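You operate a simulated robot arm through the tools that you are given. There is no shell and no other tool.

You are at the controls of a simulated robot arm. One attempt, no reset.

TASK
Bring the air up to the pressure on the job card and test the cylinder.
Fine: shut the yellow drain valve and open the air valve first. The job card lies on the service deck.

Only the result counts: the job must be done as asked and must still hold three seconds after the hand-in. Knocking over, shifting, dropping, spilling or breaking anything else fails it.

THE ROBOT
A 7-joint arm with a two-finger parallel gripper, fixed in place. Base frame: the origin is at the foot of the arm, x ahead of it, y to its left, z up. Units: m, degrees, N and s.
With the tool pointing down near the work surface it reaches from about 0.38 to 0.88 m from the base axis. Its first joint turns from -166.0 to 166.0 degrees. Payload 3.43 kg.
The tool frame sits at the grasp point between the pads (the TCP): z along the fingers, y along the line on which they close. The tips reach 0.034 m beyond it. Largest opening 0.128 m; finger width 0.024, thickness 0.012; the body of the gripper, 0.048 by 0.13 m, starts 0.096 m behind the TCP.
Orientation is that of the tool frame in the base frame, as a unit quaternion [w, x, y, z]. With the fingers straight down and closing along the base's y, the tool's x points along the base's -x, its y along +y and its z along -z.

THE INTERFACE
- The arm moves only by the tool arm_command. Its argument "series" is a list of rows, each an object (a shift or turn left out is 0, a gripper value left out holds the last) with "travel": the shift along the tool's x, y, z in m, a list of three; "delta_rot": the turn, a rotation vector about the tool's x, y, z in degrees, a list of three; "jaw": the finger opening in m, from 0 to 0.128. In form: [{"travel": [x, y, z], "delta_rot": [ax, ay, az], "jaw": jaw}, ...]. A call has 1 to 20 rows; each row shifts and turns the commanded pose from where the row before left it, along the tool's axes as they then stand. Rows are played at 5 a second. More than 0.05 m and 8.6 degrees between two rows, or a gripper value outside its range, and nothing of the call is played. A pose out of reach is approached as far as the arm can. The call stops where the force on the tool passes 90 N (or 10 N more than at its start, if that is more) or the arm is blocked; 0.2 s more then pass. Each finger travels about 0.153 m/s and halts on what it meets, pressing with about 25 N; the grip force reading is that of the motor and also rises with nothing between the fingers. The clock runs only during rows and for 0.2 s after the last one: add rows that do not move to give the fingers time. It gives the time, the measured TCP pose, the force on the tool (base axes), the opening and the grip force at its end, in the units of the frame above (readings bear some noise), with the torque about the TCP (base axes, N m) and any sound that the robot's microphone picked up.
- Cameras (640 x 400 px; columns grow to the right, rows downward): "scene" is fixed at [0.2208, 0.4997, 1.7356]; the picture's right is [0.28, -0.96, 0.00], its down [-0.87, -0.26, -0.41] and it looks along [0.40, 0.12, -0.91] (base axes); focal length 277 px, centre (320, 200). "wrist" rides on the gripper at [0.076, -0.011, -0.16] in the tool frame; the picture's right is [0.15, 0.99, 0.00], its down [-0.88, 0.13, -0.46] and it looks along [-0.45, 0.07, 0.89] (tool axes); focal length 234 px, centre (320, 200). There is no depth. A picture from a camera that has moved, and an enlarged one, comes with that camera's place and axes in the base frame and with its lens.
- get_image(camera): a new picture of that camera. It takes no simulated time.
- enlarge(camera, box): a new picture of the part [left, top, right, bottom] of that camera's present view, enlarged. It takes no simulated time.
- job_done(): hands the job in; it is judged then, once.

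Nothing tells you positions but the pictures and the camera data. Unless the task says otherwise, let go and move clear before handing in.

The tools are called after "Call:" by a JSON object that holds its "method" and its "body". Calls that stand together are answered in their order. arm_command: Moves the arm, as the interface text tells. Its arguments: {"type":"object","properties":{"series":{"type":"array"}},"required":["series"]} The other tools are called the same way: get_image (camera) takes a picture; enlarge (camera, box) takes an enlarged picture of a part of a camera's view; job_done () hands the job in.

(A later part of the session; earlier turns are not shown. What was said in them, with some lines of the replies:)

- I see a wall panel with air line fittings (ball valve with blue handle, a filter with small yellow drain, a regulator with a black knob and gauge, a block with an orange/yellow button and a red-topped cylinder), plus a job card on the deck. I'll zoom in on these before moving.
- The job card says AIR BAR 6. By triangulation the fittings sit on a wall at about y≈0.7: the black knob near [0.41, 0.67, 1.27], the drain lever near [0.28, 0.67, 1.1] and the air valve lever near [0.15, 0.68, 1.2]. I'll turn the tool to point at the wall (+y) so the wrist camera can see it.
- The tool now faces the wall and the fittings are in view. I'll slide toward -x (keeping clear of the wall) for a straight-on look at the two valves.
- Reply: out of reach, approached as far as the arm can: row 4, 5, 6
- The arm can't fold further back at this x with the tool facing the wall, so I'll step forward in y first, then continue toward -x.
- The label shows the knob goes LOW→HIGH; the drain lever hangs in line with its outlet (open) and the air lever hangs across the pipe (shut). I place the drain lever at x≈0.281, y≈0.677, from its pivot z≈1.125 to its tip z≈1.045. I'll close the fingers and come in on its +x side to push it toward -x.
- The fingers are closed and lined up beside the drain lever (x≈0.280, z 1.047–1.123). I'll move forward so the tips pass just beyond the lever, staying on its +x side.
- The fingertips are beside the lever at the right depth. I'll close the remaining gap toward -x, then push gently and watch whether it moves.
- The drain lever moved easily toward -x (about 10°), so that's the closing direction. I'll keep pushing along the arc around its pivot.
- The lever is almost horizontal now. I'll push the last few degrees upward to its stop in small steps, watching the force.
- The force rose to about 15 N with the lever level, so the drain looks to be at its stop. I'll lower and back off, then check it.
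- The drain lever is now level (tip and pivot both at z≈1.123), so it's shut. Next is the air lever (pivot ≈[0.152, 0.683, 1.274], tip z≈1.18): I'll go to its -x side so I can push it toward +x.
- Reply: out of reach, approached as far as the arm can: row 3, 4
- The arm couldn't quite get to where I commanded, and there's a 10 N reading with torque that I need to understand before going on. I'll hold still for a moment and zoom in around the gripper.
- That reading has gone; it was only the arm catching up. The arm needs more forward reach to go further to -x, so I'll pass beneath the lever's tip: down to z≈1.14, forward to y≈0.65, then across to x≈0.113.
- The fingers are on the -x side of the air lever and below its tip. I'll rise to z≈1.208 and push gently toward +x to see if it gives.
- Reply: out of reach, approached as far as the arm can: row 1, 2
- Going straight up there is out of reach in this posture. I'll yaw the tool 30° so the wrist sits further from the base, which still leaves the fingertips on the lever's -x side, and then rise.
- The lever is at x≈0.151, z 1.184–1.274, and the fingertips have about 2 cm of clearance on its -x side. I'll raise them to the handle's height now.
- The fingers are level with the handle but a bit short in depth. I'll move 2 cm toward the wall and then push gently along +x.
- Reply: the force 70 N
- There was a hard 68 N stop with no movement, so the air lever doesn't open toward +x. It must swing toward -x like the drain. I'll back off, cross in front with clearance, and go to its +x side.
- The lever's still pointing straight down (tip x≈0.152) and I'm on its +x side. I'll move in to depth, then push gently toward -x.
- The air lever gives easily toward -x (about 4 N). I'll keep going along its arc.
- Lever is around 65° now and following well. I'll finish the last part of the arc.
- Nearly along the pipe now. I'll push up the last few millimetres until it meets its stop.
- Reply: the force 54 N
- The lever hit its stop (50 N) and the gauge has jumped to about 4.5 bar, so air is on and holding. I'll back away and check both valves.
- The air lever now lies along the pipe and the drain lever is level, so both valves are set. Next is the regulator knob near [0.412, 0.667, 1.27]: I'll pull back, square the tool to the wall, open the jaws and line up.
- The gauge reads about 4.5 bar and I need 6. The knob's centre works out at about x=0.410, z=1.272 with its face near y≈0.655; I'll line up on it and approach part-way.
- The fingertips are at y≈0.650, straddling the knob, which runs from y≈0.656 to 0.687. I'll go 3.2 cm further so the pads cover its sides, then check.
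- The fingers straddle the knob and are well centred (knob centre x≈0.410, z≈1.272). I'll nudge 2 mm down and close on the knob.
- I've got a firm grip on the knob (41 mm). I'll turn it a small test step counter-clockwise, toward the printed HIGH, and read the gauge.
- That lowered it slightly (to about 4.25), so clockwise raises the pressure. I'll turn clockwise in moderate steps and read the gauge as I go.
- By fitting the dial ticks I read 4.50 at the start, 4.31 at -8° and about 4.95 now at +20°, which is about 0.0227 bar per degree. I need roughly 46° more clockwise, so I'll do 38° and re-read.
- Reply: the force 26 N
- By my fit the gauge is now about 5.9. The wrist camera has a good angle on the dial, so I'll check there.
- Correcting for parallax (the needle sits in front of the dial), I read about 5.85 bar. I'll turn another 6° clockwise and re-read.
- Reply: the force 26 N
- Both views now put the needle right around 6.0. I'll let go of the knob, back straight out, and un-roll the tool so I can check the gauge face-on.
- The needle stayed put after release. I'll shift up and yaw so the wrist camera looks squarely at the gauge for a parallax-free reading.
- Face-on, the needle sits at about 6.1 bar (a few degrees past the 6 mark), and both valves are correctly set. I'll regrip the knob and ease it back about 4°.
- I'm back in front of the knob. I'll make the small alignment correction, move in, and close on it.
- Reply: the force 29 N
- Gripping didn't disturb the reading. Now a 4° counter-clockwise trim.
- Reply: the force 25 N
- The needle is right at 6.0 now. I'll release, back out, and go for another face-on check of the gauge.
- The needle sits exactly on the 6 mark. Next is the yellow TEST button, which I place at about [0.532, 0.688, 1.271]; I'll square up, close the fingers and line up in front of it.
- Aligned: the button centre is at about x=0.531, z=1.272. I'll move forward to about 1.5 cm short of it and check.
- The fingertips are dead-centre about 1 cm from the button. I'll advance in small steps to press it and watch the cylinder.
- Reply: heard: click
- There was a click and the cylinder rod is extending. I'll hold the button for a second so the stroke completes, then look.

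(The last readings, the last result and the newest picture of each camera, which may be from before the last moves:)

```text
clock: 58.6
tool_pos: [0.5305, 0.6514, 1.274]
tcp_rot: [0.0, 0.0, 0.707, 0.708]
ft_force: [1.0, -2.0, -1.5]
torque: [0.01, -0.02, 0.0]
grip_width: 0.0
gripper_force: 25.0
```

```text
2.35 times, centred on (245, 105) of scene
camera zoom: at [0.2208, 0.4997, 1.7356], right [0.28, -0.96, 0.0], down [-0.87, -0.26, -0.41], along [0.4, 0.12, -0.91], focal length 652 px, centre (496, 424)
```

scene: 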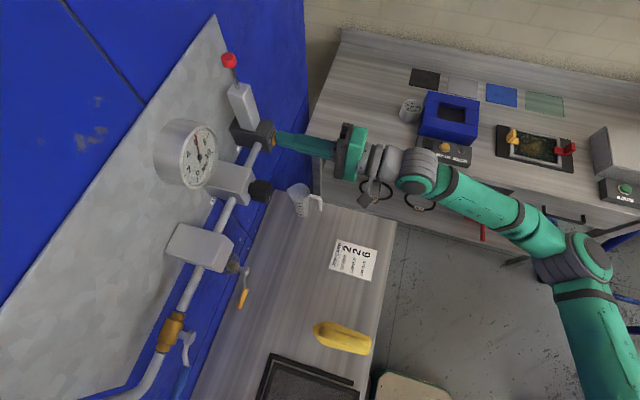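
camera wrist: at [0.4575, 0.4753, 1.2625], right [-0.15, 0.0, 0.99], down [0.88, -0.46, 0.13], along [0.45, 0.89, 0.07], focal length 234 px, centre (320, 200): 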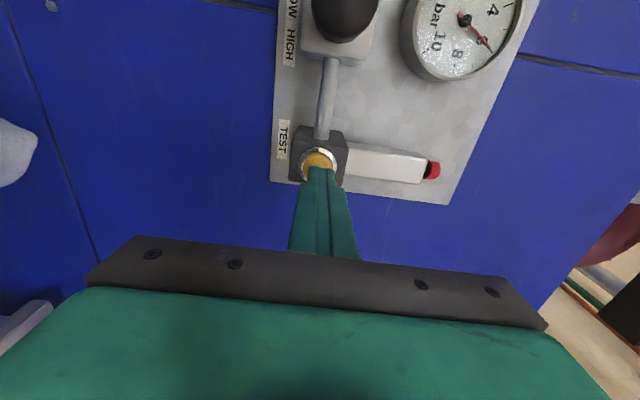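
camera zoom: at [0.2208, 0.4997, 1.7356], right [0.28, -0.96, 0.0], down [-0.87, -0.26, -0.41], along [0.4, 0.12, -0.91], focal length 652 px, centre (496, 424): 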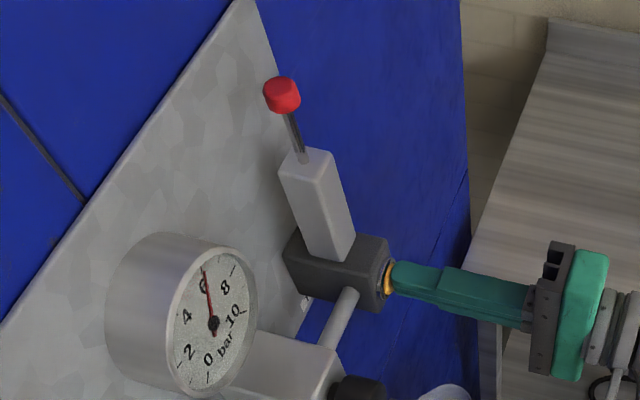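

The rod is fully out with the gauge holding at 6. I'll release the button and back away.

Call:
{"method": "arm_command", "body": {"series": [{"travel": [0, 0, -0.01]}, {"travel": [0, 0, -0.03]}, {"travel": [0, 0, -0.03]}, {"travel": [0, 0, -0.03]}, {"travel": [0, 0, -0.03]}, {}, {}, {}]}}

Call:
{"method": "get_image", "body": {"camera": "scene"}}

Call:
{"method": "enlarge", "body": {"camera": "scene", "box": [165, 20, 325, 190]}}

Call:
{"method": "get_image", "body": {"camera": "wrist"}}

```text
clock: 60.4
tool_pos: [0.5337, 0.5197, 1.272]
tcp_rot: [0.0, 0.0, 0.708, 0.706]
ft_force: [-0.9, 0.2, 0.3]
torque: [0.0, -0.01, 0.01]
grip_width: 0.0
gripper_force: 24.9
```

```text
taken
```

scene: 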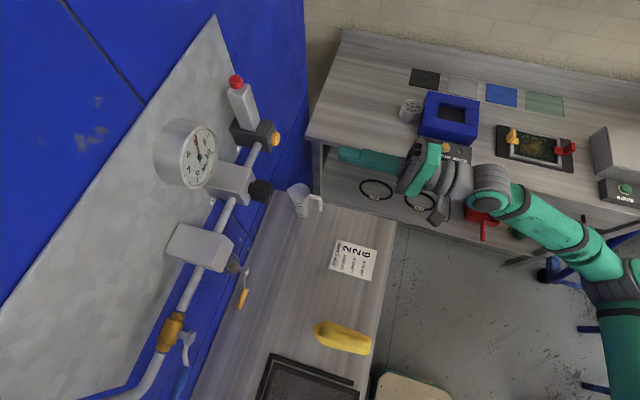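

```text
2.35 times, centred on (245, 105) of scene
camera zoom: at [0.2208, 0.4997, 1.7356], right [0.28, -0.96, 0.0], down [-0.87, -0.26, -0.41], along [0.4, 0.12, -0.91], focal length 652 px, centre (496, 424)
```

zoom: 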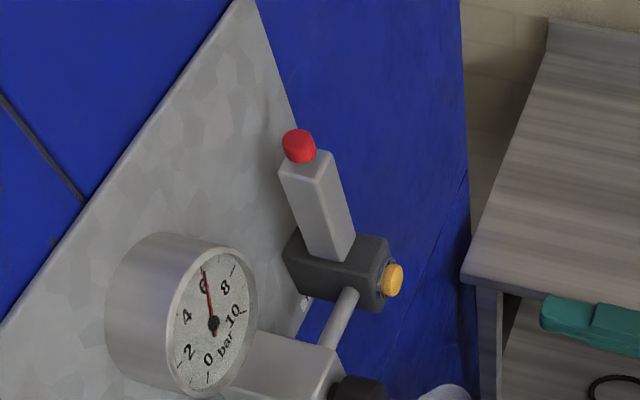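

```text
taken
camera wrist: at [0.4592, 0.3602, 1.2623], right [-0.15, 0.0, 0.99], down [0.88, -0.46, 0.13], along [0.45, 0.89, 0.07], focal length 234 px, centre (320, 200)
```

wrist: 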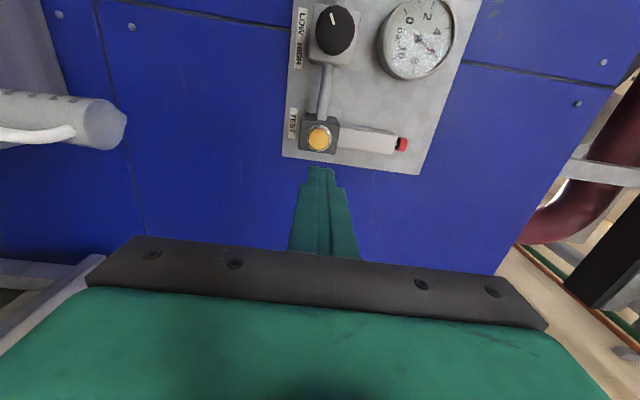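

The cylinder stroked out and came back, and the arm is clear. I'll do one last check of the gauge and both valves before handing in.

Call:
{"method": "enlarge", "body": {"camera": "scene", "box": [165, 120, 245, 190]}}

Call:
{"method": "enlarge", "body": {"camera": "scene", "box": [120, 210, 300, 390]}}

```text
5.71 times, centred on (205, 155) of scene
camera zoom: at [0.2208, 0.4997, 1.7356], right [0.28, -0.96, 0.0], down [-0.87, -0.26, -0.41], along [0.4, 0.12, -0.91], focal length 1584 px, centre (977, 457)
```

zoom: 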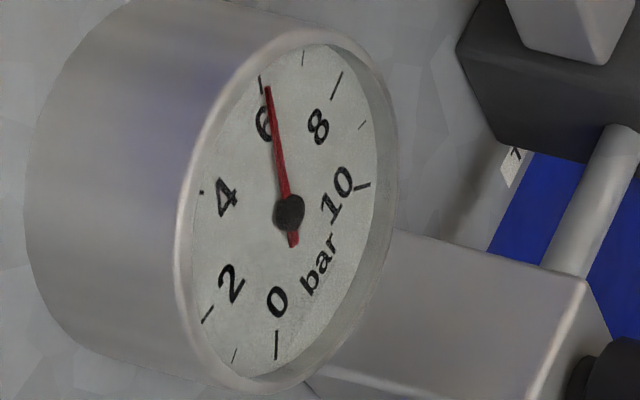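

```text
2.22 times, centred on (210, 300) of scene
camera zoom: at [0.2208, 0.4997, 1.7356], right [0.28, -0.96, 0.0], down [-0.87, -0.26, -0.41], along [0.4, 0.12, -0.91], focal length 616 px, centre (564, -22)
```

zoom: 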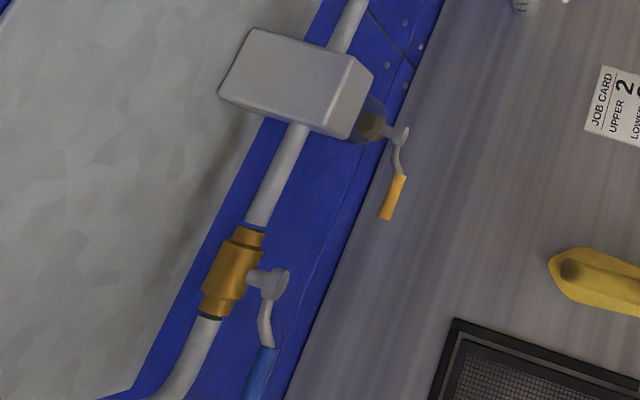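

The gauge holds at 6 bar, the drain lever is across its outlet (shut), the air lever is in line with the pipe (open), and the cylinder has been tested and is back in. Nothing else has moved and the arm is clear, so I'm handing in.

Call:
{"method": "job_done", "body": {}}

```text
The job is handed in.
```

The air is at 6 bar, as the job card asks, and the cylinder has been tested. I've handed the job in, but no pass or fail result came back.

- **Valves:** I shut the yellow drain valve, then opened the air valve. Both levers are at their stops. I first pushed the air lever the wrong way, against its stop (about 68 N). It didn't move, and I could see no damage.
- **Pressure:** The gauge read about 4.5 bar once the air was on. I turned the knob up, went slightly over to 6.1, and trimmed it back to 6.0. It was still at 6 after the test.
- **Test:** I pressed the TEST button and held it for about a second. It clicked, the rod came fully out, and it went back in when I let go.

The arm is clear of the panel, and I saw nothing else moved.
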